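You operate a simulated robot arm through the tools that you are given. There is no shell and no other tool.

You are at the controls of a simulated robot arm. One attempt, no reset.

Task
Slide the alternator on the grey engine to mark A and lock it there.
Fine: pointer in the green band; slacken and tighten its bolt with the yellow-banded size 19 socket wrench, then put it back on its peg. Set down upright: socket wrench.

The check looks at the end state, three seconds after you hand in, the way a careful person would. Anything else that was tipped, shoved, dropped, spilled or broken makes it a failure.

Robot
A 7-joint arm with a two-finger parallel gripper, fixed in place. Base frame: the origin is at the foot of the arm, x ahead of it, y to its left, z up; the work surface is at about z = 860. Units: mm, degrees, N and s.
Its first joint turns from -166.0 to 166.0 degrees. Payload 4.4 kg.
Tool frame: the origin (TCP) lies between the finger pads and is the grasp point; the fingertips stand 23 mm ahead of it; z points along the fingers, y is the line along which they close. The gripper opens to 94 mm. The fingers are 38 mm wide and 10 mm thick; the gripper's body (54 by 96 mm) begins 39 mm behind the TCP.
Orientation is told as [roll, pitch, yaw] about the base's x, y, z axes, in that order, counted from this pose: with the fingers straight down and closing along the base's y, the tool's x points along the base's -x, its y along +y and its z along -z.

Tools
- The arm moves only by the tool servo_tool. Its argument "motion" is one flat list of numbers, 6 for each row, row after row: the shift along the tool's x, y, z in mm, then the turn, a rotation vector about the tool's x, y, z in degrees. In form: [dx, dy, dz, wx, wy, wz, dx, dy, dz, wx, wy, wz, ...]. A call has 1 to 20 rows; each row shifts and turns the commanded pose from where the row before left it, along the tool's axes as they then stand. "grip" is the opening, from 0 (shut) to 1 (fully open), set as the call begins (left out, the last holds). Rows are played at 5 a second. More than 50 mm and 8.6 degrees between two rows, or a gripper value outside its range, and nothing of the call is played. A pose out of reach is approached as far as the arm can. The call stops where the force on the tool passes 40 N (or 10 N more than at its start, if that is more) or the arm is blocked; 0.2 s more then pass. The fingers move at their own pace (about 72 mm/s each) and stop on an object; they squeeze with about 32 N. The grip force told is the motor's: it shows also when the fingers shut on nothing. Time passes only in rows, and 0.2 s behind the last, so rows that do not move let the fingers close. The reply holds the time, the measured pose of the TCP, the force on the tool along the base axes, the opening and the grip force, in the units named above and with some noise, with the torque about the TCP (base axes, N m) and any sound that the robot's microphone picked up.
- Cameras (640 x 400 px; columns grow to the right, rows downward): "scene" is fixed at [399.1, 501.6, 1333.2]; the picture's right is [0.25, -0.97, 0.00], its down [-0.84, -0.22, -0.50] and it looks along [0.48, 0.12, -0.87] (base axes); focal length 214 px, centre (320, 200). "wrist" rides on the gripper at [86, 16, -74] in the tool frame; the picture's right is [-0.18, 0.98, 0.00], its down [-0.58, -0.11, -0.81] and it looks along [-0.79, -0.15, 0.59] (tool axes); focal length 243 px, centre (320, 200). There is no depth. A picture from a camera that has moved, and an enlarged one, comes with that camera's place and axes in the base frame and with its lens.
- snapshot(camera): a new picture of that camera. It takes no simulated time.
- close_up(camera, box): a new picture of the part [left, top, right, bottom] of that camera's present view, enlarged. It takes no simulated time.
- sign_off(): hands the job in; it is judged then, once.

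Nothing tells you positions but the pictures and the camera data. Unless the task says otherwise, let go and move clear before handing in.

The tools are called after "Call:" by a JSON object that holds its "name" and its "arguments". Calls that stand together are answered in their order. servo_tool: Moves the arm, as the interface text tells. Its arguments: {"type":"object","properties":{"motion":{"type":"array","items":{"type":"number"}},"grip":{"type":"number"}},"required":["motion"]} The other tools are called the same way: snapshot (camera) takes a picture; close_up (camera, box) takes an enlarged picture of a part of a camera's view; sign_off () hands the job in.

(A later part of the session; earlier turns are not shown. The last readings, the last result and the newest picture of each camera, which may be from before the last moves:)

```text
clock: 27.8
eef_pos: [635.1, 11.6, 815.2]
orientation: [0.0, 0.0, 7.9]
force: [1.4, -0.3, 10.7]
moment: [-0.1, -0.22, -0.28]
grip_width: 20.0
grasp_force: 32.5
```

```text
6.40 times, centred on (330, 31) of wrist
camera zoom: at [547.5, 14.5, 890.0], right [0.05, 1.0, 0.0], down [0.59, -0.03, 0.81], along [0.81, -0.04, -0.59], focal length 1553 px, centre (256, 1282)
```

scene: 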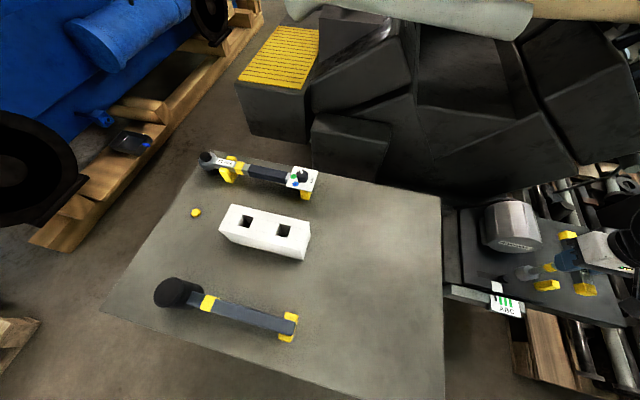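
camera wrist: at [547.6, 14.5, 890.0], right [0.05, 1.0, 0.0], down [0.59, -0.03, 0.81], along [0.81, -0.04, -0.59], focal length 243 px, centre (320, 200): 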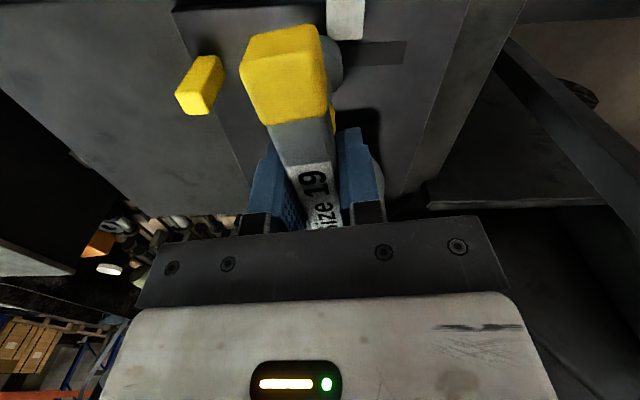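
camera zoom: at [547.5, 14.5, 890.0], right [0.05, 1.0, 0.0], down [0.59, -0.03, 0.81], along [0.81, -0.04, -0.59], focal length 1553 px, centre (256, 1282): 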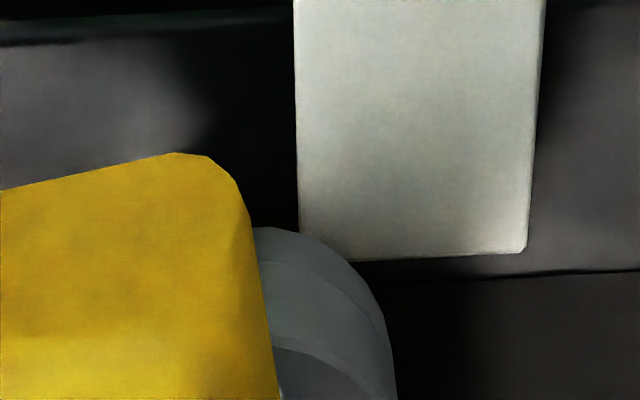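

A yellow ring has appeared under the bolt head where it was dark before, which looks like a "slack" indicator. I'll ease the downward push a little and turn a bit more to be sure.

Call:
{"name": "servo_tool", "arguments": {"motion": [0, 0, -0.6, 0, 0, 0, 0, 0, 0, 0, 0, 0]}}

Call:
{"name": "servo_tool", "arguments": {"motion": [-0.01, -0.2, 0, 0, 0, -3, -0.01, -0.2, 0, 0, 0, -3, -0.01, -0.2, 0, 0, 0, -3, 0, 0, 0, 0, 0, 0]}}

Call:
{"name": "close_up", "arguments": {"camera": "scene", "box": [490, 264, 530, 289]}}

```text
clock: 28.4
eef_pos: [633.5, 9.4, 815.9]
orientation: [0.0, 0.0, 7.7]
force: [7.8, -1.5, -1.9]
moment: [-0.19, -0.9, -0.26]
grip_width: 19.9
grasp_force: 32.0
```

```text
clock: 29.4
eef_pos: [634.6, 9.7, 816.0]
orientation: [-0.1, -0.1, 16.8]
force: [-0.6, 0.4, -0.5]
moment: [0.02, 0.1, -0.25]
grip_width: 19.7
grasp_force: 32.0
```

```text
16.00 times, centred on (510, 276) of scene
camera zoom: at [399.1, 501.6, 1333.2], right [0.25, -0.97, 0.0], down [-0.84, -0.22, -0.5], along [0.48, 0.12, -0.87], focal length 3432 px, centre (-2720, -1024)
```

zoom: 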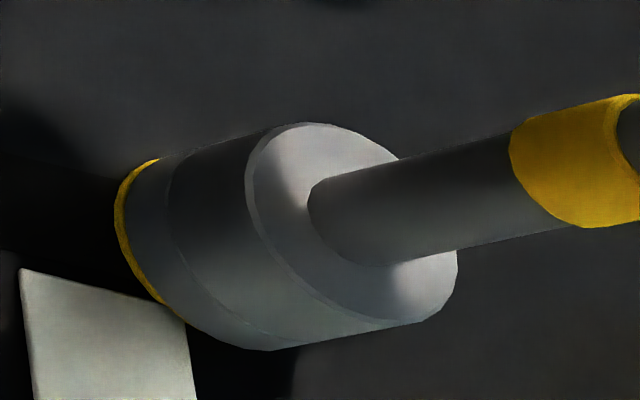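

Call:
{"name": "servo_tool", "arguments": {"motion": [-0.01, -0.35, 0, 0, 0, -5, -0.01, -0.35, 0, 0, 0, -5, -0.01, -0.35, 0, 0, 0, -5, -0.01, -0.35, 0, 0, 0, -5, -0.01, -0.35, 0, 0, 0, -5, -0.01, -0.35, 0, 0, 0, -5, 0, 0, 0, 0, 0, 0]}}

Call:
{"name": "close_up", "arguments": {"camera": "scene", "box": [490, 264, 530, 289]}}

Call:
{"name": "snapshot", "arguments": {"camera": "scene"}}

```text
clock: 31.0
eef_pos: [637.1, 8.4, 815.9]
orientation: [0.1, 0.0, 46.9]
force: [3.5, -3.2, 3.3]
moment: [-0.3, -0.37, -0.05]
grip_width: 19.8
grasp_force: 31.9
```

```text
16.00 times, centred on (510, 276) of scene
camera zoom: at [399.1, 501.6, 1333.2], right [0.25, -0.97, 0.0], down [-0.84, -0.22, -0.5], along [0.48, 0.12, -0.87], focal length 3432 px, centre (-2720, -1024)
```

zoom: 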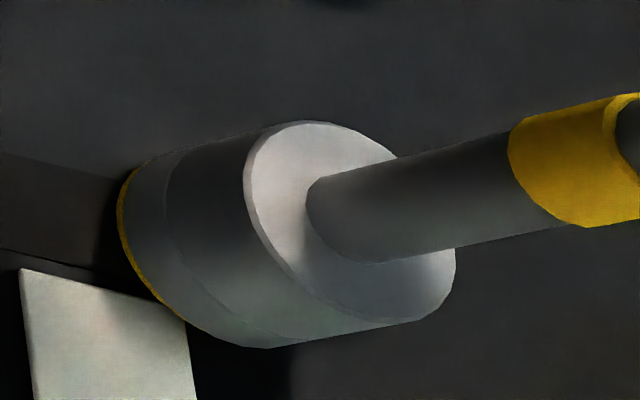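

```text
taken
```

scene: 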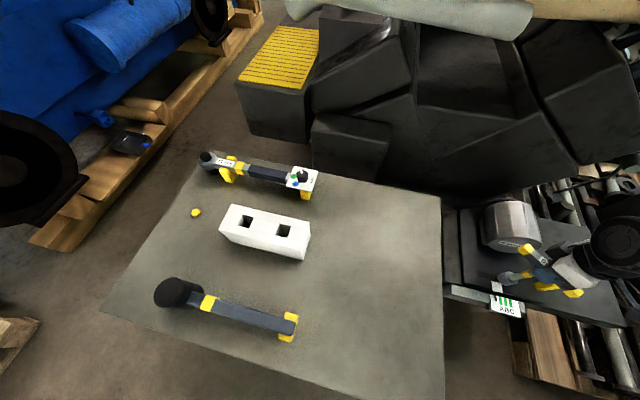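

The torque has fallen to almost nothing, so the bolt seems free. I'll lift straight off and inspect the bolt.

Call:
{"name": "servo_tool", "arguments": {"motion": [0, 0, -5, 0, 0, 0, 0, 0, -10, 0, 0, 0, 0, 0, -20, 0, 0, 0, 0, 0, -40, 0, 0, 0, 0, 0, -45, 0, 0, 0, 0, 0, -45, 0, 0, 0, 0, 0, 0, 0, 0, 0]}}

Call:
{"name": "close_up", "arguments": {"camera": "scene", "box": [480, 260, 544, 310]}}

Call:
{"name": "snapshot", "arguments": {"camera": "scene"}}

Call:
{"name": "snapshot", "arguments": {"camera": "wrist"}}

```text
clock: 32.6
eef_pos: [636.3, 6.6, 981.4]
orientation: [0.0, 0.0, 46.8]
force: [-1.1, 0.2, -3.1]
moment: [-0.05, -0.01, -0.02]
grip_width: 19.9
grasp_force: 32.1
```

```text
8.00 times, centred on (512, 285) of scene
camera zoom: at [399.1, 501.6, 1333.2], right [0.25, -0.97, 0.0], down [-0.84, -0.22, -0.5], along [0.48, 0.12, -0.87], focal length 1716 px, centre (-1216, -480)
```

zoom: 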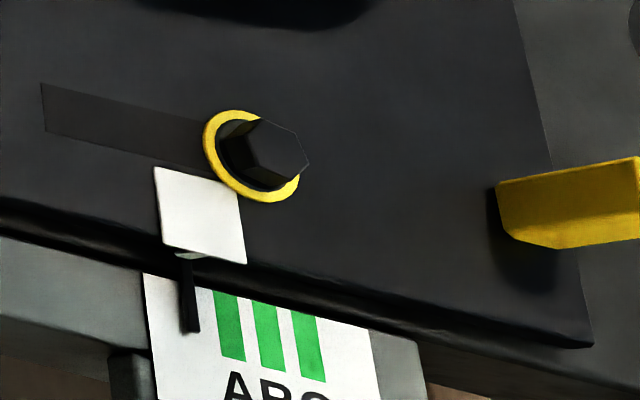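

```text
taken
```

scene: 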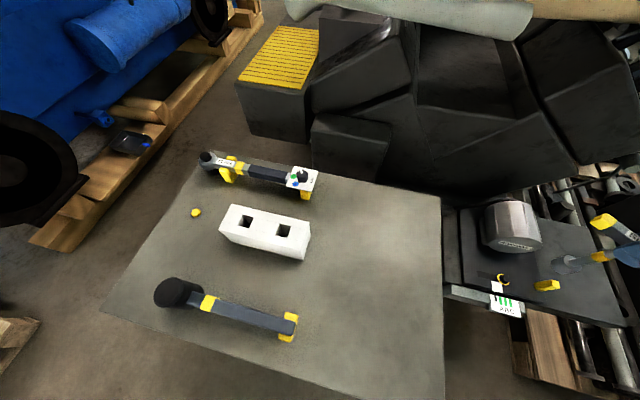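

```text
taken
camera wrist: at [566.0, -44.9, 1055.4], right [-0.59, 0.81, 0.0], down [0.48, 0.35, 0.81], along [0.65, 0.48, -0.59], focal length 243 px, centre (320, 200)
```

wrist: 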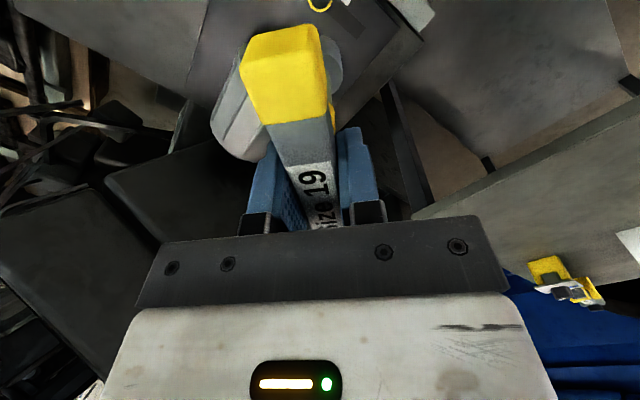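

The yellow ring confirms the bolt is slack and the plate hasn't moved. I'll rise, turn the yaw back to 0 and take the wrench back to its peg so my gripper is free for sliding.

Call:
{"name": "servo_tool", "arguments": {"motion": [0, 0, -18, 0, 0, 7.8, 0, 0, -18, 0, 0, 7.8, 0, 0, -18, 0, 0, 7.8, 0, 0, -18, 0, 0, 7.8, 0, 0, -18, 0, 0, 7.8, 0, 0, -18, 0, 0, 7.8, 0, 0, 0, 0, 0, 0]}}

```text
clock: 34.2
eef_pos: [633.8, 6.1, 1089.4]
orientation: [0.0, 0.0, -0.1]
force: [0.0, 0.0, -2.2]
moment: [0.0, 0.01, -0.01]
grip_width: 19.9
grasp_force: 32.0
```

Call:
{"name": "servo_tool", "arguments": {"motion": [13.5, 44, 0, 0, 0, 0, 13.5, 44, 0, 0, 0, 0, 13.5, 44, 0, 0, 0, 0, 13.5, 44, 0, 0, 0, 0, 13.5, 44, 0, 0, 0, 0, 13.5, 44, 0, 0, 0, 0, 13.5, 44, 0, 0, 0, 0, 13.5, 44, 0, 0, 0, 0, 13.5, 44, 0, 0, 0, 0, 13.5, 44, 0, 0, 0, 0]}}

Call:
{"name": "servo_tool", "arguments": {"motion": [-4.7, 40, 0, 0, 0, 0, -4.7, 40, 0, 0, 0, 0, -4.7, 40, 0, 0, 0, 0, -4.7, 40, 0, 0, 0, 0, -4.7, 40, 0, 0, 0, 0, -4.7, 40, 0, 0, 0, 0, -4.7, 40, 0, 0, 0, 0, -4.7, 40, 10, 0, 0, 0, -4.7, 40, 10, 0, 0, 0, -4.7, 38, 10, 0, 0, 0, 0, 0, 0, 0, 0, 0]}}

Call:
{"name": "close_up", "arguments": {"camera": "scene", "box": [150, 180, 214, 220]}}

Call:
{"name": "snapshot", "arguments": {"camera": "wrist"}}

```text
clock: 36.4
eef_pos: [501.7, 452.0, 1089.3]
orientation: [0.0, 0.0, 0.0]
force: [-0.5, 0.2, -4.4]
moment: [-0.01, 0.01, 0.02]
grip_width: 19.9
grasp_force: 32.0
```

```text
clock: 38.8
eef_pos: [549.2, 843.2, 1059.0]
orientation: [0.0, -0.1, 0.0]
force: [1.0, 1.4, -2.9]
moment: [0.0, 0.02, -0.02]
grip_width: 20.0
grasp_force: 32.1
```

```text
10.00 times, centred on (182, 200) of scene
camera zoom: at [399.1, 501.6, 1333.2], right [0.25, -0.97, 0.0], down [-0.84, -0.22, -0.5], along [0.48, 0.12, -0.87], focal length 2145 px, centre (1700, 200)
```

zoom: 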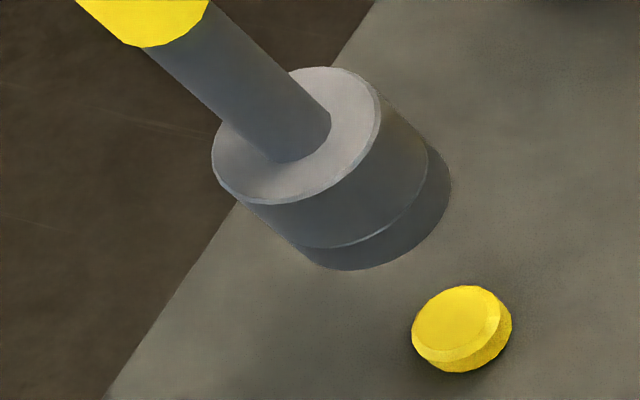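

```text
taken
camera wrist: at [463.3, 859.0, 1133.5], right [0.18, 0.98, 0.0], down [0.58, -0.11, 0.81], along [0.79, -0.15, -0.59], focal length 243 px, centre (320, 200)
```

wrist: 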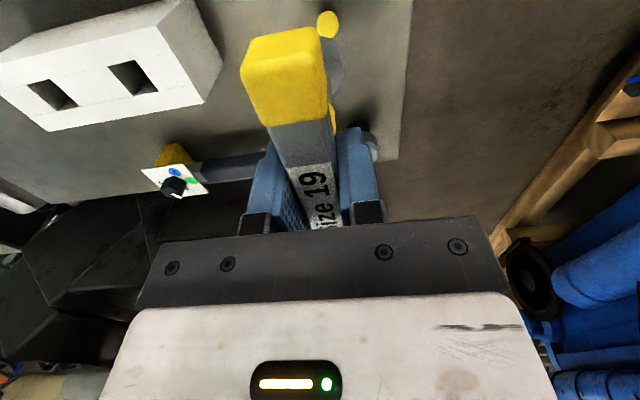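

Returning: the socket needs about +5.8 mm in y and −3 mm in x to be over the peg. I'll shift, lower most of the way and re-measure.

Call:
{"name": "servo_tool", "arguments": {"motion": [3.2, 5.8, 0, 0, 0, 0, 0, 0, 20, 0, 0, 0, 0, 0, 17, 0, 0, 0, 0, 0, 0, 0, 0, 0, 0, 0, 0, 0, 0, 0]}}

Call:
{"name": "close_up", "arguments": {"camera": "scene", "box": [164, 190, 212, 220]}}

Call:
{"name": "close_up", "arguments": {"camera": "wrist", "box": [280, 0, 380, 62]}}

```text
clock: 40.0
eef_pos: [544.5, 852.2, 1019.8]
orientation: [0.0, 0.0, 0.1]
force: [0.1, 0.2, -4.4]
moment: [0.01, 0.04, -0.03]
grip_width: 20.0
grasp_force: 31.6
```

```text
13.33 times, centred on (188, 205) of scene
camera zoom: at [399.1, 501.6, 1333.2], right [0.25, -0.97, 0.0], down [-0.84, -0.22, -0.5], along [0.48, 0.12, -0.87], focal length 2860 px, centre (2080, 133)
```

zoom: 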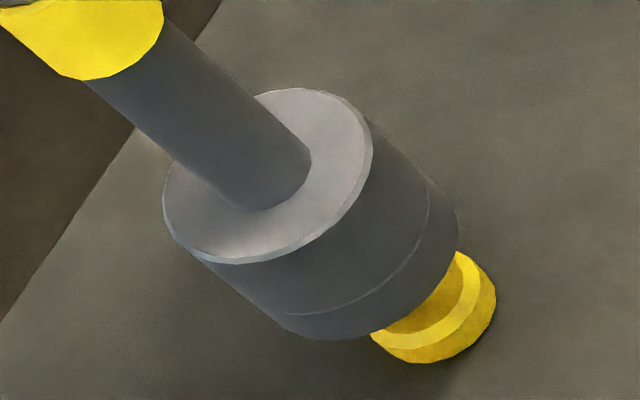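

```text
6.40 times, centred on (330, 31) of wrist
camera zoom: at [458.5, 869.0, 1095.6], right [0.18, 0.98, 0.0], down [0.58, -0.11, 0.81], along [0.79, -0.15, -0.59], focal length 1553 px, centre (256, 1282)
```

zoom: 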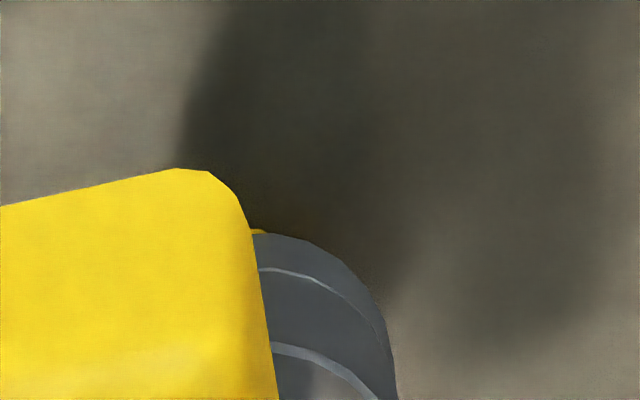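

Call:
{"name": "servo_tool", "arguments": {"motion": [-1.0, -1.7, 4, 0, 0, 0, 0, 0, 0, 0, 0, 0, 0, 0, 0, 0, 0, 0]}}

Call:
{"name": "servo_tool", "arguments": {"motion": [0, 0, 0, 0, 0, 0]}}

Call:
{"name": "servo_tool", "arguments": {"motion": [0, 0, 0, 0, 0, 0]}}

Call:
{"name": "close_up", "arguments": {"camera": "scene", "box": [164, 190, 212, 220]}}

Call:
{"name": "close_up", "arguments": {"camera": "wrist", "box": [300, 15, 350, 46]}}

```text
clock: 40.8
eef_pos: [544.7, 851.3, 1016.4]
orientation: [0.0, 0.0, 0.0]
force: [0.0, -1.0, -2.9]
moment: [-0.01, 0.03, 0.03]
grip_width: 19.9
grasp_force: 32.1
```

```text
clock: 41.2
eef_pos: [544.8, 851.3, 1017.0]
orientation: [0.0, 0.0, 0.1]
force: [-0.1, -0.5, -3.5]
moment: [0.01, 0.02, 0.05]
grip_width: 19.8
grasp_force: 31.9
```

```text
clock: 41.6
eef_pos: [544.8, 850.3, 1016.5]
orientation: [0.0, 0.1, 0.1]
force: [-0.4, -0.1, -3.5]
moment: [0.0, 0.03, 0.02]
grip_width: 20.0
grasp_force: 31.6
```

```text
13.33 times, centred on (188, 205) of scene
camera zoom: at [399.1, 501.6, 1333.2], right [0.25, -0.97, 0.0], down [-0.84, -0.22, -0.5], along [0.48, 0.12, -0.87], focal length 2860 px, centre (2080, 133)
```

zoom: 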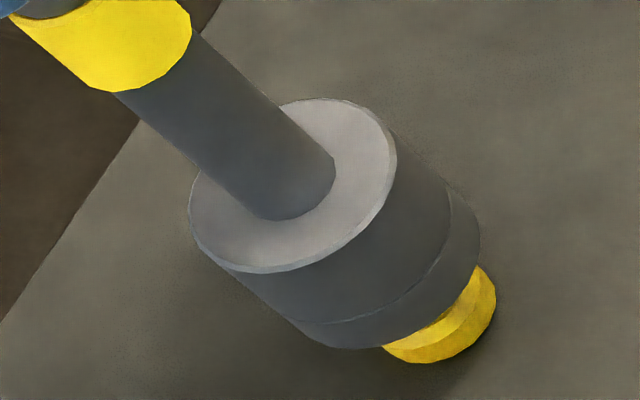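

```text
12.80 times, centred on (325, 30) of wrist
camera zoom: at [459.3, 867.1, 1091.8], right [0.18, 0.98, 0.0], down [0.58, -0.11, 0.81], along [0.79, -0.15, -0.59], focal length 3106 px, centre (256, 2370)
```

zoom: 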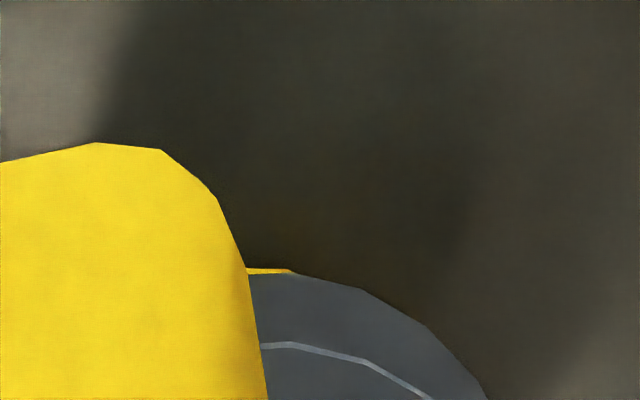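

Both views now show the socket over the peg. I'll lower it gently in small steps.

Call:
{"name": "servo_tool", "arguments": {"motion": [0, 0, 2, 0, 0, 0, 0, 0, 2, 0, 0, 0, 0, 0, 2, 0, 0, 0, 0, 0, 0, 0, 0, 0]}}

Call:
{"name": "servo_tool", "arguments": {"motion": [0, 0, 1, 0, 0, 0, 0, 0, 1, 0, 0, 0, 0, 0, 0, 0, 0, 0]}}

Call:
{"name": "close_up", "arguments": {"camera": "scene", "box": [164, 190, 212, 220]}}

```text
clock: 42.6
eef_pos: [546.0, 851.1, 1011.5]
orientation: [0.0, 0.1, 0.0]
force: [-0.5, 1.0, -3.5]
moment: [0.01, 0.0, -0.01]
grip_width: 19.5
grasp_force: 32.6
```

```text
clock: 43.4
eef_pos: [546.0, 850.2, 1009.6]
orientation: [0.0, -0.1, 0.0]
force: [-0.5, -0.4, -3.4]
moment: [0.02, 0.03, 0.0]
grip_width: 19.7
grasp_force: 32.0
```

```text
13.33 times, centred on (188, 205) of scene
camera zoom: at [399.1, 501.6, 1333.2], right [0.25, -0.97, 0.0], down [-0.84, -0.22, -0.5], along [0.48, 0.12, -0.87], focal length 2860 px, centre (2080, 133)
```

zoom: 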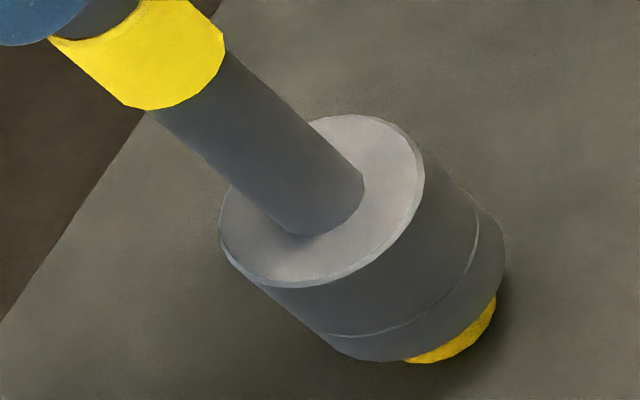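

Call:
{"name": "servo_tool", "arguments": {"motion": [0.9, 0, 0, 0, 0, 0, 0, 0, 0, 0, 0, 0, 0, 0, 0, 0, 0, 0]}}

Call:
{"name": "close_up", "arguments": {"camera": "scene", "box": [164, 190, 212, 220]}}

Call:
{"name": "close_up", "arguments": {"camera": "wrist", "box": [300, 15, 350, 46]}}

```text
clock: 44.2
eef_pos: [545.8, 851.3, 1009.8]
orientation: [0.0, -0.1, 0.1]
force: [0.2, 0.4, -3.3]
moment: [-0.02, 0.03, 0.02]
grip_width: 20.0
grasp_force: 31.8
```

```text
13.33 times, centred on (188, 205) of scene
camera zoom: at [399.1, 501.6, 1333.2], right [0.25, -0.97, 0.0], down [-0.84, -0.22, -0.5], along [0.48, 0.12, -0.87], focal length 2860 px, centre (2080, 133)
```

zoom: 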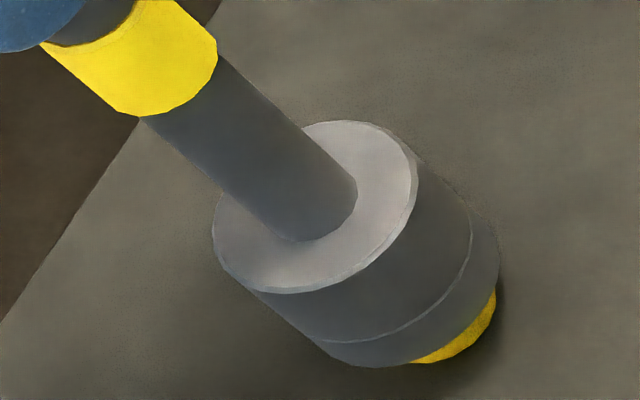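

```text
12.80 times, centred on (325, 30) of wrist
camera zoom: at [459.1, 866.8, 1084.8], right [0.18, 0.98, 0.0], down [0.58, -0.11, 0.81], along [0.79, -0.15, -0.59], focal length 3106 px, centre (256, 2370)
```

zoom: 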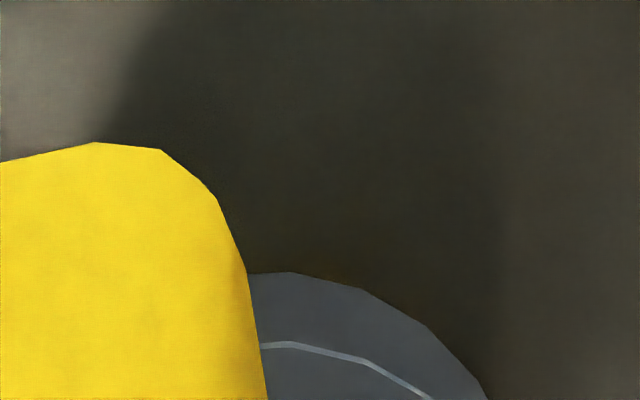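

Call:
{"name": "servo_tool", "arguments": {"motion": [0, 0, 1, 0, 0, 0, 0, 0, 1, 0, 0, 0, 0, 0, 1, 0, 0, 0, 0, 0, 0, 0, 0, 0]}}

Call:
{"name": "servo_tool", "arguments": {"motion": [0, 0, 1, 0, 0, 0, 0, 0, 1, 0, 0, 0, 0, 0, 0, 0, 0, 0]}}

Call:
{"name": "servo_tool", "arguments": {"motion": [0, 0, 1, 0, 0, 0, 0, 0, 1, 0, 0, 0, 0, 0, 0, 0, 0, 0]}}

Call:
{"name": "close_up", "arguments": {"camera": "scene", "box": [164, 190, 212, 220]}}

```text
clock: 45.2
eef_pos: [544.7, 850.7, 1006.9]
orientation: [0.0, 0.0, 0.0]
force: [-0.7, 0.7, -4.2]
moment: [0.0, 0.0, -0.01]
grip_width: 20.0
grasp_force: 31.9
```

```text
clock: 46.0
eef_pos: [544.7, 851.0, 1003.9]
orientation: [0.1, 0.0, 0.0]
force: [0.7, 0.7, -2.9]
moment: [-0.01, 0.06, -0.02]
grip_width: 19.8
grasp_force: 32.2
```

```text
clock: 46.8
eef_pos: [544.1, 850.9, 1002.5]
orientation: [0.0, 0.0, -0.1]
force: [-0.5, 0.1, -3.3]
moment: [-0.01, 0.0, 0.01]
grip_width: 20.0
grasp_force: 32.8
```

```text
13.33 times, centred on (188, 205) of scene
camera zoom: at [399.1, 501.6, 1333.2], right [0.25, -0.97, 0.0], down [-0.84, -0.22, -0.5], along [0.48, 0.12, -0.87], focal length 2860 px, centre (2080, 133)
```

zoom: 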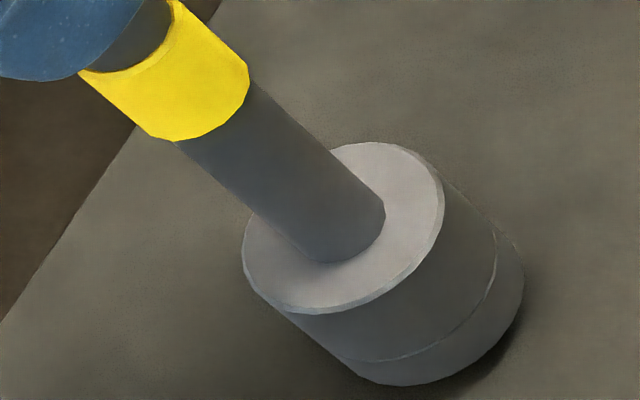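

Call:
{"name": "servo_tool", "arguments": {"motion": [0, 0, 1, 0, 0, 0, 0, 0, 1, 0, 0, 0, 0, 0, 0, 0, 0, 0]}}

Call:
{"name": "servo_tool", "arguments": {"motion": [0, 0, 1, 0, 0, 0, 0, 0, 1, 0, 0, 0, 0, 0, 0, 0, 0, 0]}}

Call:
{"name": "close_up", "arguments": {"camera": "scene", "box": [164, 190, 212, 220]}}

```text
clock: 47.6
eef_pos: [543.8, 850.8, 1001.3]
orientation: [-0.1, 0.0, 0.0]
force: [-0.4, -0.3, -3.1]
moment: [0.0, 0.02, -0.03]
grip_width: 19.9
grasp_force: 32.3
```

```text
clock: 48.4
eef_pos: [544.0, 850.2, 998.2]
orientation: [0.0, -0.1, 0.0]
force: [-0.7, 0.4, -2.4]
moment: [0.0, 0.02, 0.0]
grip_width: 19.8
grasp_force: 32.3
```

```text
13.33 times, centred on (188, 205) of scene
camera zoom: at [399.1, 501.6, 1333.2], right [0.25, -0.97, 0.0], down [-0.84, -0.22, -0.5], along [0.48, 0.12, -0.87], focal length 2860 px, centre (2080, 133)
```

zoom: 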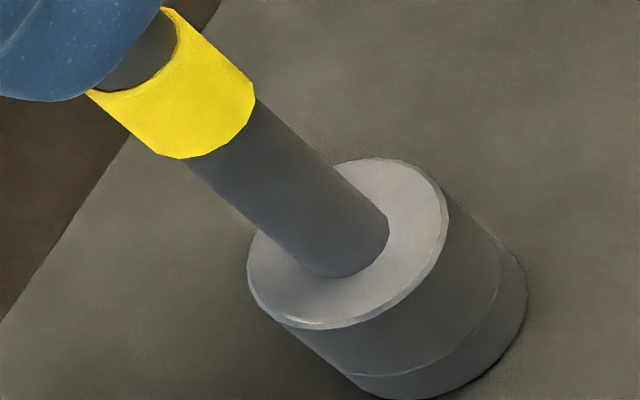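

Call:
{"name": "servo_tool", "arguments": {"motion": [0, 0, 1, 0, 0, 0, 0, 0, 0, 0, 0, 0]}}

Call:
{"name": "servo_tool", "arguments": {"motion": [0, 0, 1, 0, 0, 0, 0, 0, 0, 0, 0, 0]}}

Call:
{"name": "close_up", "arguments": {"camera": "scene", "box": [164, 194, 212, 224]}}

```text
clock: 49.0
eef_pos: [543.2, 849.4, 999.3]
orientation: [0.0, -0.1, 0.0]
force: [-1.2, 0.3, 0.2]
moment: [0.09, 0.14, 0.01]
grip_width: 19.6
grasp_force: 32.2
```

```text
clock: 49.6
eef_pos: [544.1, 849.7, 998.0]
orientation: [0.2, -0.1, 0.1]
force: [-4.4, -2.6, 18.6]
moment: [-0.15, 0.86, 0.04]
grip_width: 19.8
grasp_force: 32.3
```

```text
13.33 times, centred on (188, 209) of scene
camera zoom: at [399.1, 501.6, 1333.2], right [0.25, -0.97, 0.0], down [-0.84, -0.22, -0.5], along [0.48, 0.12, -0.87], focal length 2860 px, centre (2080, 80)
```

zoom: 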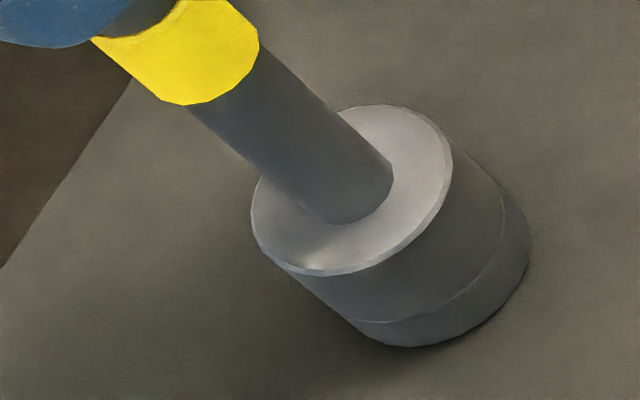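

The socket's position in the picture matches its original on-peg position and height to within 0.3 px, and it is bottoming out. I'll ease the push, release and rise.

Call:
{"name": "servo_tool", "arguments": {"motion": [0, 0, -0.8, 0, 0, 0, 0, 0, 0, 0, 0, 0]}}

Call:
{"name": "servo_tool", "arguments": {"motion": [0, 0, 0, 0, 0, 0, 0, 0, 0, 0, 0, 0, 0, 0, 0, 0, 0, 0, 0, 0, 0, 0, 0, 0, 0, 0, 0, 0, 0, 0], "grip": 1}}

Call:
{"name": "close_up", "arguments": {"camera": "scene", "box": [110, 130, 220, 225]}}

Call:
{"name": "snapshot", "arguments": {"camera": "wrist"}}

```text
clock: 50.2
eef_pos: [543.8, 848.7, 998.1]
orientation: [0.1, -0.2, 0.1]
force: [-0.1, 1.3, 26.2]
moment: [0.06, 0.35, -0.01]
grip_width: 19.8
grasp_force: 32.1
```

```text
clock: 51.4
eef_pos: [544.4, 850.3, 997.0]
orientation: [-0.1, 0.0, -0.1]
force: [0.0, -0.9, -0.7]
moment: [0.03, 0.01, 0.02]
grip_width: 94.3
grasp_force: 0.0
```

```text
4.21 times, centred on (165, 178) of scene
camera zoom: at [399.1, 501.6, 1333.2], right [0.25, -0.97, 0.0], down [-0.84, -0.22, -0.5], along [0.48, 0.12, -0.87], focal length 903 px, centre (973, 295)
```

zoom: 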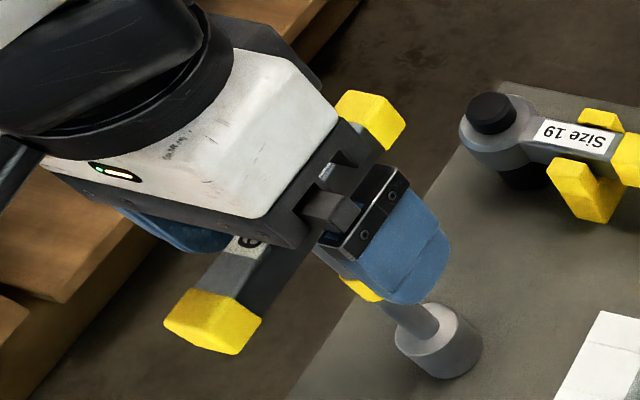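

```text
taken
camera wrist: at [458.1, 865.7, 1071.3], right [0.18, 0.98, 0.0], down [0.58, -0.11, 0.81], along [0.79, -0.15, -0.59], focal length 243 px, centre (320, 200)
```

wrist: 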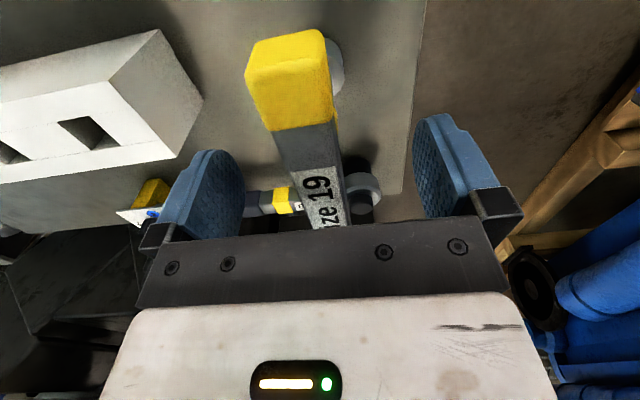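

The wrench stands upright on its peg. I'll rise clear and go to the plate's yellow tab.

Call:
{"name": "servo_tool", "arguments": {"motion": [0, 0, -15, 0, 0, 0, 0, 0, -25, 0, 0, 0, 0, 0, -30, 0, 0, 0, 0, 0, -30, 0, 0, 0, 5, -20, 0, 0, 0, 0, 5, -44, 0, 0, 0, 0, 5, -44, 0, 0, 0, 0, 5, -44, 0, 0, 0, 0, 5, -44, 0, 0, 0, 0, 5, -44, 0, 0, 0, 0, 5, -44, 0, 0, 0, 0, 5, -44, 0, 0, 0, 0, 5, -44, 0, 0, 0, 0]}}

Call:
{"name": "close_up", "arguments": {"camera": "scene", "box": [110, 130, 220, 225]}}

Call:
{"name": "servo_tool", "arguments": {"motion": [0, -44, 0, 0, 0, 0, 0, -44, 0, 0, 0, 0, 0, -44, 0, 0, 0, 0, 0, -44, 0, 0, 0, 0, 0, -44, 0, 0, 0, 0, 0, -44, 0, 0, 0, 0, 0, -44, 0, 0, 0, 0, 0, -44, 10, 0, 0, 0, 0, -44, 20, 0, 0, 0, 0, -44, 40, 0, 0, 0, 0, -44, 40, 0, 0, 0, 0, 0, 0, 0, 0, 0]}}

Call:
{"name": "snapshot", "arguments": {"camera": "wrist"}}

Call:
{"name": "snapshot", "arguments": {"camera": "scene"}}

```text
clock: 54.2
eef_pos: [497.9, 478.9, 1094.3]
orientation: [-0.1, 0.0, -0.1]
force: [-1.1, -1.2, 1.4]
moment: [0.02, -0.14, 0.0]
grip_width: 94.1
grasp_force: 0.0
```

```text
4.21 times, centred on (165, 178) of scene
camera zoom: at [399.1, 501.6, 1333.2], right [0.25, -0.97, 0.0], down [-0.84, -0.22, -0.5], along [0.48, 0.12, -0.87], focal length 903 px, centre (973, 295)
```

zoom: 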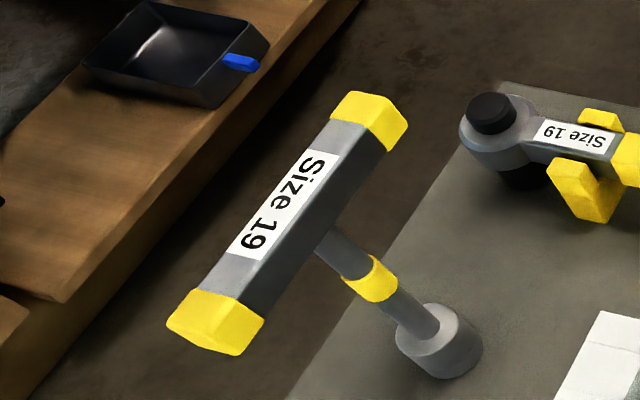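

```text
refused: row 10 steps farther than a row can; nothing moved
```

```text
taken
camera wrist: at [412.6, 494.7, 1169.2], right [0.18, 0.98, 0.0], down [0.58, -0.11, 0.81], along [0.79, -0.15, -0.59], focal length 243 px, centre (320, 200)
```

wrist: 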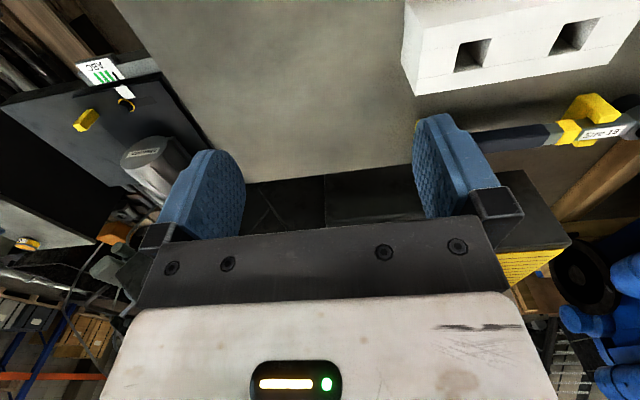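

```text
taken
```

scene: 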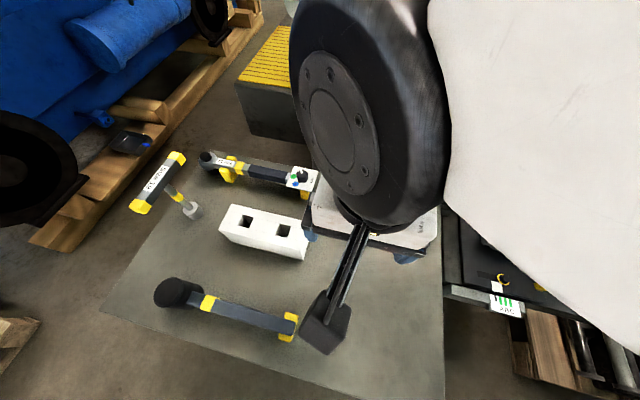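

The wrench is undisturbed on its peg. That last move was refused for being too fast, so I'll redo it in smaller rows towards the yellow tab.

Call:
{"name": "servo_tool", "arguments": {"motion": [0, -43, 0, 0, 0, 0, 0, -43, 0, 0, 0, 0, 0, -43, 0, 0, 0, 0, 0, -43, 0, 0, 0, 0, 0, -43, 0, 0, 0, 0, 0, -43, 0, 0, 0, 0, 0, -43, 0, 0, 0, 0, 0, -43, 0, 0, 0, 0, 0, -43, 0, 0, 0, 0, 0, -43, 0, 0, 0, 0, 0, -43, 0, 0, 0, 0, 0, -43, 0, 0, 0, 0, -10, -40, 0, 0, 0, 0, -10, 0, 40, 0, 0, 0, 0, 0, 45, 0, 0, 0, 0, 0, 45, 0, 0, 0, 0, 0, 45, 0, 0, 0, 0, 0, 0, 0, 0, 0]}}

Call:
{"name": "snapshot", "arguments": {"camera": "wrist"}}

Call:
{"name": "snapshot", "arguments": {"camera": "scene"}}

```text
clock: 58.0
eef_pos: [519.2, -78.0, 921.1]
orientation: [-0.1, 0.0, 0.0]
force: [0.4, 0.1, 0.5]
moment: [0.01, -0.01, 0.02]
grip_width: 94.1
grasp_force: 0.0
```

```text
taken
camera wrist: at [433.6, -62.9, 996.8], right [0.18, 0.98, 0.0], down [0.58, -0.11, 0.81], along [0.79, -0.15, -0.59], focal length 243 px, centre (320, 200)
```

wrist: 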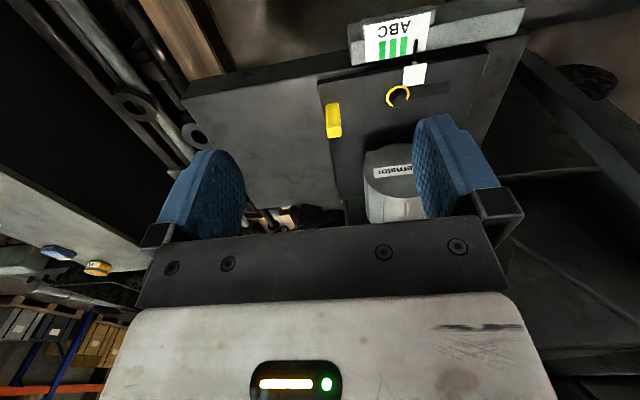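

```text
taken
```

scene: 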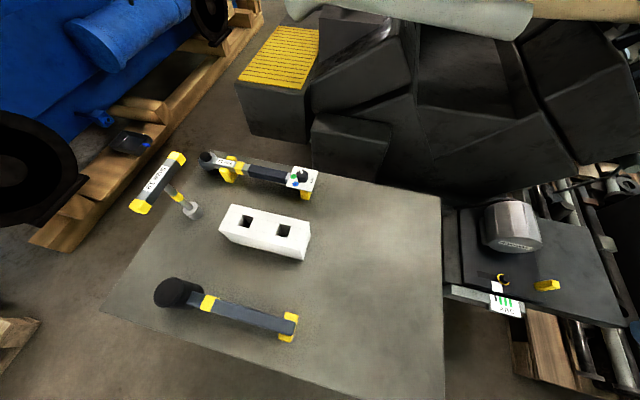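

Call:
{"name": "close_up", "arguments": {"camera": "wrist", "box": [300, 5, 460, 105]}}

Call:
{"name": "close_up", "arguments": {"camera": "wrist", "box": [300, 80, 380, 150]}}

Call:
{"name": "close_up", "arguments": {"camera": "scene", "box": [485, 270, 565, 320]}}

```text
4.00 times, centred on (380, 55) of wrist
camera zoom: at [433.6, -62.9, 996.8], right [0.18, 0.98, 0.0], down [0.58, -0.11, 0.81], along [0.79, -0.15, -0.59], focal length 970 px, centre (80, 780)
```

zoom: 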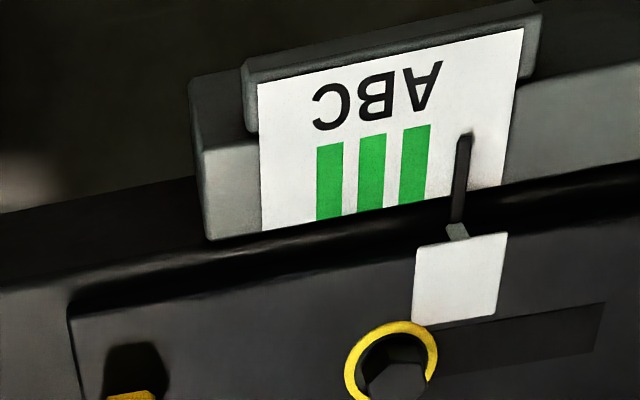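

```text
5.71 times, centred on (340, 115) of wrist
camera zoom: at [433.6, -62.9, 996.8], right [0.18, 0.98, 0.0], down [0.58, -0.11, 0.81], along [0.79, -0.15, -0.59], focal length 1386 px, centre (206, 686)
```

zoom: 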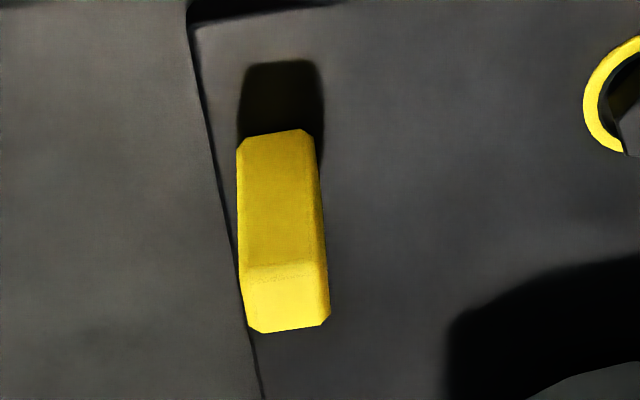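

```text
8.00 times, centred on (525, 295) of scene
camera zoom: at [399.1, 501.6, 1333.2], right [0.25, -0.97, 0.0], down [-0.84, -0.22, -0.5], along [0.48, 0.12, -0.87], focal length 1716 px, centre (-1320, -560)
```

zoom: 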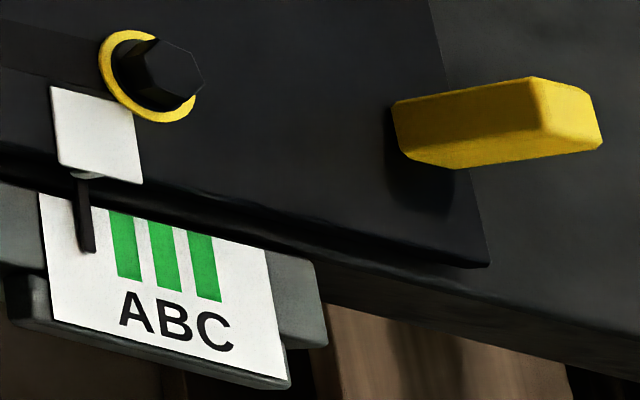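

The tab is a block at about x 640–658, y −93…−72, top at z ≈ 723. Combining the two views, the pointer must move about 14.3 mm towards −y to centre on band A. I'll go above the tab with the fingers open.

Call:
{"name": "servo_tool", "arguments": {"motion": [-44, -1.5, 0, 0, 0, 0, -43, -1.5, 0, 0, 0, 0, -43, -1.5, 0, 0, 0, 0, 0, 0, 40, 0, 0, 0, 0, 0, 40, 0, 0, 0, 0, 0, 40, 0, 0, 0, 0, 0, 20, 0, 0, 0, 0, 0, 0, 0, 0, 0]}}

Call:
{"name": "snapshot", "arguments": {"camera": "wrist"}}

Call:
{"name": "close_up", "arguments": {"camera": "scene", "box": [470, 220, 630, 320]}}

```text
clock: 59.8
eef_pos: [649.8, -85.1, 779.2]
orientation: [0.0, -0.1, 0.1]
force: [-0.7, 0.2, -0.3]
moment: [-0.02, -0.03, 0.01]
grip_width: 93.9
grasp_force: 0.0
```

```text
taken
camera wrist: at [564.6, -69.0, 854.8], right [0.18, 0.98, 0.0], down [0.58, -0.11, 0.81], along [0.79, -0.15, -0.59], focal length 243 px, centre (320, 200)
```

wrist: 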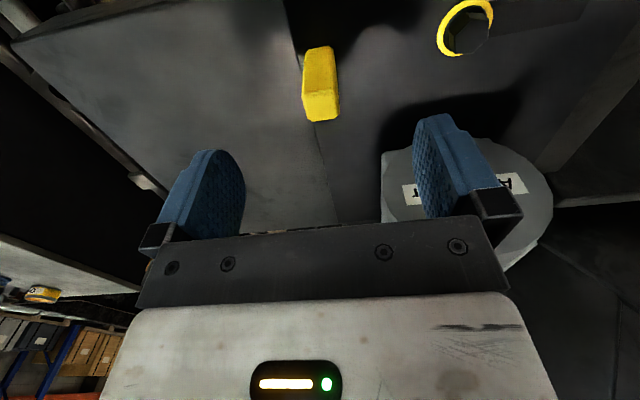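

```text
4.00 times, centred on (550, 270) of scene
camera zoom: at [399.1, 501.6, 1333.2], right [0.25, -0.97, 0.0], down [-0.84, -0.22, -0.5], along [0.48, 0.12, -0.87], focal length 858 px, centre (-600, -80)
```

zoom: 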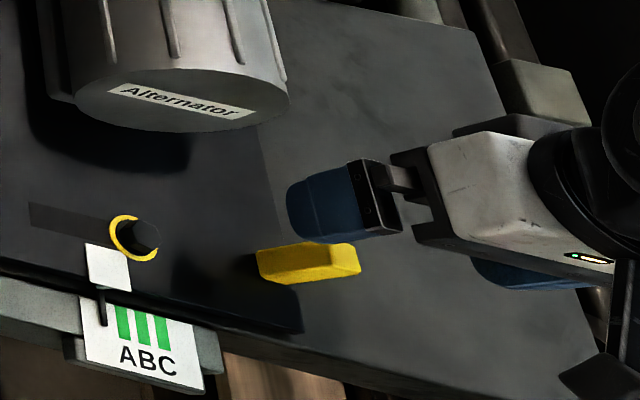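

Call:
{"name": "servo_tool", "arguments": {"motion": [1, 1.3, 25, 0, 0, 0, 0, 0, 25, 0, 0, 0, 0, 0, 15, 0, 0, 0, 0, 0, 7, 0, 0, 0, 0, 0, 0, 0, 0, 0]}}

Call:
{"name": "snapshot", "arguments": {"camera": "wrist"}}

Call:
{"name": "close_up", "arguments": {"camera": "scene", "box": [470, 220, 630, 320]}}

```text
clock: 61.0
eef_pos: [648.7, -82.6, 709.7]
orientation: [0.0, 0.0, -0.1]
force: [0.0, -0.1, -0.5]
moment: [-0.02, 0.01, 0.01]
grip_width: 94.1
grasp_force: 0.0
```

```text
taken
camera wrist: at [562.5, -66.9, 784.2], right [0.18, 0.98, 0.0], down [0.58, -0.11, 0.81], along [0.79, -0.15, -0.59], focal length 243 px, centre (320, 200)
```

wrist: 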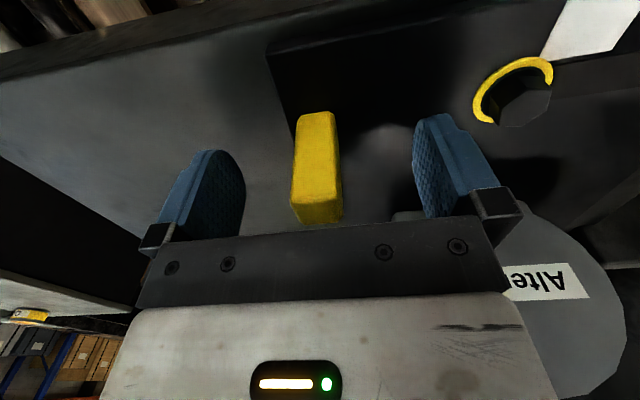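

```text
4.00 times, centred on (550, 270) of scene
camera zoom: at [399.1, 501.6, 1333.2], right [0.25, -0.97, 0.0], down [-0.84, -0.22, -0.5], along [0.48, 0.12, -0.87], focal length 858 px, centre (-600, -80)
```

zoom: 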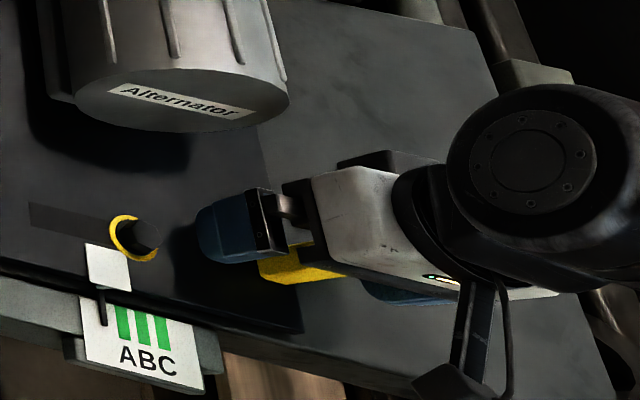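

The tab is centred between the fingers with clearance to the bolt. Closing on it now.

Call:
{"name": "servo_tool", "arguments": {"motion": [0, 0, 0, 0, 0, 0, 0, 0, 0, 0, 0, 0, 0, 0, 0, 0, 0, 0, 0, 0, 0, 0, 0, 0, 0, 0, 0, 0, 0, 0], "grip": 0}}

Call:
{"name": "close_up", "arguments": {"camera": "scene", "box": [480, 270, 544, 310]}}

```text
clock: 62.2
eef_pos: [647.0, -82.1, 710.4]
orientation: [0.1, 0.0, -0.1]
force: [-0.6, 1.3, -0.5]
moment: [0.29, 0.02, 0.15]
grip_width: 20.3
grasp_force: 45.0
```

```text
10.00 times, centred on (512, 290) of scene
camera zoom: at [399.1, 501.6, 1333.2], right [0.25, -0.97, 0.0], down [-0.84, -0.22, -0.5], along [0.48, 0.12, -0.87], focal length 2145 px, centre (-1600, -700)
```

zoom: 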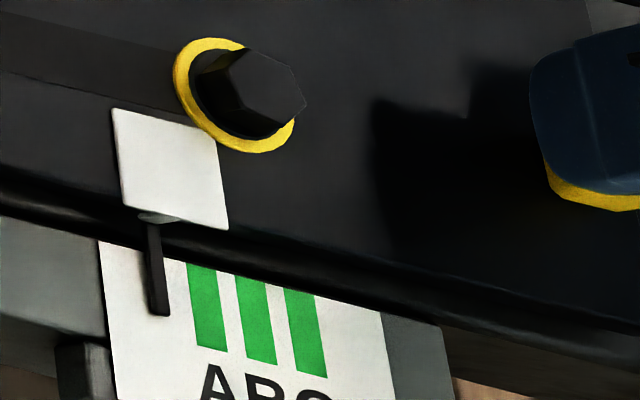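

Call:
{"name": "servo_tool", "arguments": {"motion": [0, -1.5, 0, 0, 0, 0, 0, -1.5, 0, 0, 0, 0, 0, -2, 0, 0, 0, 0, 0, -2, 0, 0, 0, 0, 0, 0, 0, 0, 0, 0]}}

Call:
{"name": "close_up", "arguments": {"camera": "scene", "box": [480, 270, 544, 310]}}

```text
clock: 63.4
eef_pos: [648.0, -88.7, 710.3]
orientation: [0.1, 0.0, 0.0]
force: [8.4, 6.1, -19.3]
moment: [-0.04, -0.89, 0.2]
grip_width: 20.0
grasp_force: 44.8
```

```text
10.00 times, centred on (512, 290) of scene
camera zoom: at [399.1, 501.6, 1333.2], right [0.25, -0.97, 0.0], down [-0.84, -0.22, -0.5], along [0.48, 0.12, -0.87], focal length 2145 px, centre (-1600, -700)
```

zoom: 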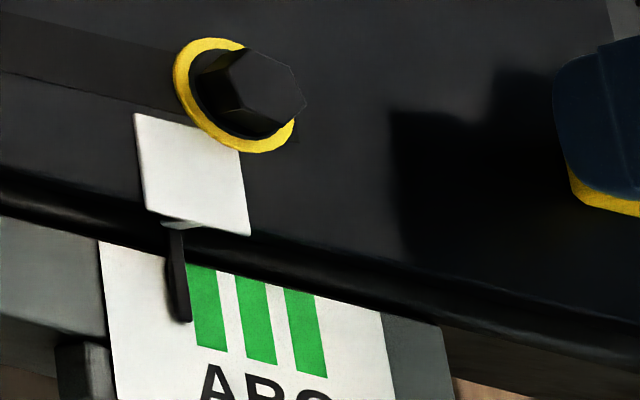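

The plate slides freely. I'll continue in small steps and relieve the slight upward pull.

Call:
{"name": "servo_tool", "arguments": {"motion": [0, -1.5, 0.3, 0, 0, 0, 0, -1.5, 0.2, 0, 0, 0, 0, -1.5, 0, 0, 0, 0, 0, -1, 0, 0, 0, 0, 0, 0, 0, 0, 0, 0]}}

Call:
{"name": "close_up", "arguments": {"camera": "scene", "box": [480, 270, 544, 310]}}

Call:
{"name": "snapshot", "arguments": {"camera": "wrist"}}

```text
clock: 64.6
eef_pos: [648.3, -93.5, 709.7]
orientation: [-0.1, 0.1, -0.1]
force: [-15.1, 4.7, -8.9]
moment: [-0.76, -1.04, 0.22]
grip_width: 20.0
grasp_force: 45.0
```

```text
10.00 times, centred on (512, 290) of scene
camera zoom: at [399.1, 501.6, 1333.2], right [0.25, -0.97, 0.0], down [-0.84, -0.22, -0.5], along [0.48, 0.12, -0.87], focal length 2145 px, centre (-1600, -700)
```

zoom: 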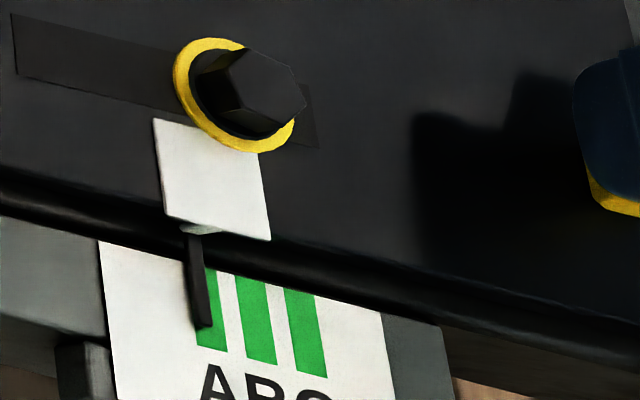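

```text
taken
camera wrist: at [562.5, -78.0, 784.5], right [0.18, 0.98, 0.0], down [0.58, -0.11, 0.81], along [0.79, -0.15, -0.59], focal length 243 px, centre (320, 200)
```

wrist: 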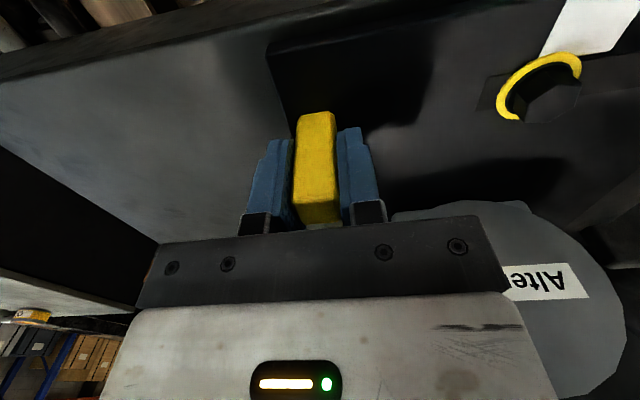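

Call:
{"name": "servo_tool", "arguments": {"motion": [0, -1, 0, 0, 0, 0, 0, -1, 0, 0, 0, 0, 0, -0.7, 0, 0, 0, 0, 0, 0, 0, 0, 0, 0]}}

Call:
{"name": "close_up", "arguments": {"camera": "scene", "box": [480, 270, 544, 310]}}

```text
clock: 65.6
eef_pos: [648.3, -95.8, 710.7]
orientation: [0.0, 0.0, 0.0]
force: [7.8, 2.3, -28.5]
moment: [0.74, -0.11, 0.28]
grip_width: 20.0
grasp_force: 45.1
```

```text
10.00 times, centred on (512, 290) of scene
camera zoom: at [399.1, 501.6, 1333.2], right [0.25, -0.97, 0.0], down [-0.84, -0.22, -0.5], along [0.48, 0.12, -0.87], focal length 2145 px, centre (-1600, -700)
```

zoom: 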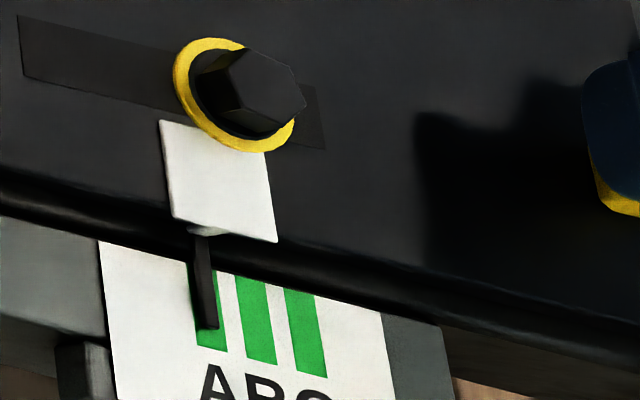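

I'll relieve the upward pull, release, and back off to check the pointer from the wrist camera.

Call:
{"name": "servo_tool", "arguments": {"motion": [0, 0, 0.5, 0, 0, 0, 0, 0, 0, 0, 0, 0]}}

Call:
{"name": "servo_tool", "arguments": {"motion": [0, 0, 0, 0, 0, 0, 0, 0, 0, 0, 0, 0, 0, 0, 0, 0, 0, 0, 0, 0, 0, 0, 0, 0], "grip": 1}}

Call:
{"name": "servo_tool", "arguments": {"motion": [0, 0, -20, 0, 0, 0, 0, 0, -30, 0, 0, 0, 0, 0, -40, 0, 0, 0, 0, 0, -40, 0, 0, 0, 0, 0, -40, 0, 0, 0, 40, 0, -20, 0, 0, 0, 45, 15, 0, 0, 0, 0, 45, 15, 0, 0, 0, 0, 0, 15, 0, 0, 0, 0, 0, 0, 0, 0, 0, 0]}}

Call:
{"name": "snapshot", "arguments": {"camera": "wrist"}}

Call:
{"name": "close_up", "arguments": {"camera": "scene", "box": [480, 270, 544, 310]}}

```text
clock: 66.2
eef_pos: [649.2, -95.8, 710.8]
orientation: [-0.1, 0.0, 0.2]
force: [10.3, -4.1, -20.8]
moment: [0.75, 0.69, 0.34]
grip_width: 20.1
grasp_force: 44.9
```

```text
clock: 67.2
eef_pos: [647.3, -95.4, 710.8]
orientation: [0.0, -0.1, 0.0]
force: [0.5, -0.1, 0.6]
moment: [-0.03, -0.01, 0.01]
grip_width: 93.9
grasp_force: 0.1
```

```text
clock: 69.4
eef_pos: [517.0, -52.3, 899.9]
orientation: [0.0, 0.0, 0.1]
force: [0.2, 0.0, 0.1]
moment: [0.02, 0.0, -0.03]
grip_width: 94.2
grasp_force: 0.1
```

```text
taken
camera wrist: at [430.8, -36.9, 973.6], right [0.18, 0.98, 0.0], down [0.58, -0.11, 0.81], along [0.79, -0.15, -0.59], focal length 243 px, centre (320, 200)
```

wrist: 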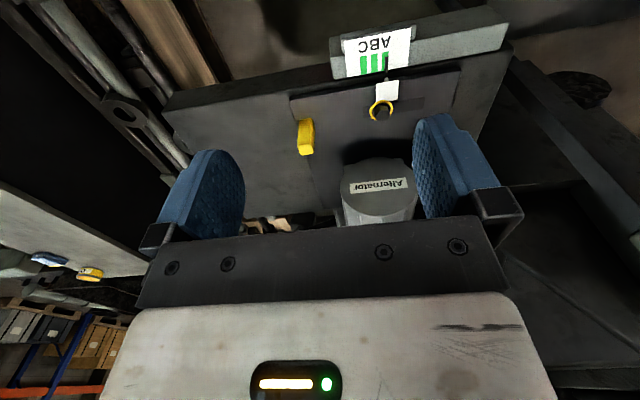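

```text
10.00 times, centred on (512, 290) of scene
camera zoom: at [399.1, 501.6, 1333.2], right [0.25, -0.97, 0.0], down [-0.84, -0.22, -0.5], along [0.48, 0.12, -0.87], focal length 2145 px, centre (-1600, -700)
```

zoom: 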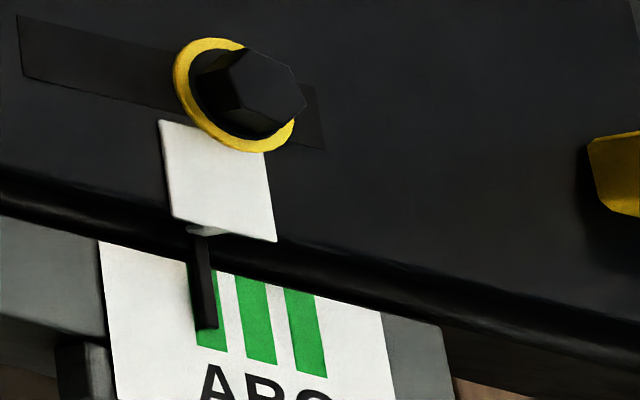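

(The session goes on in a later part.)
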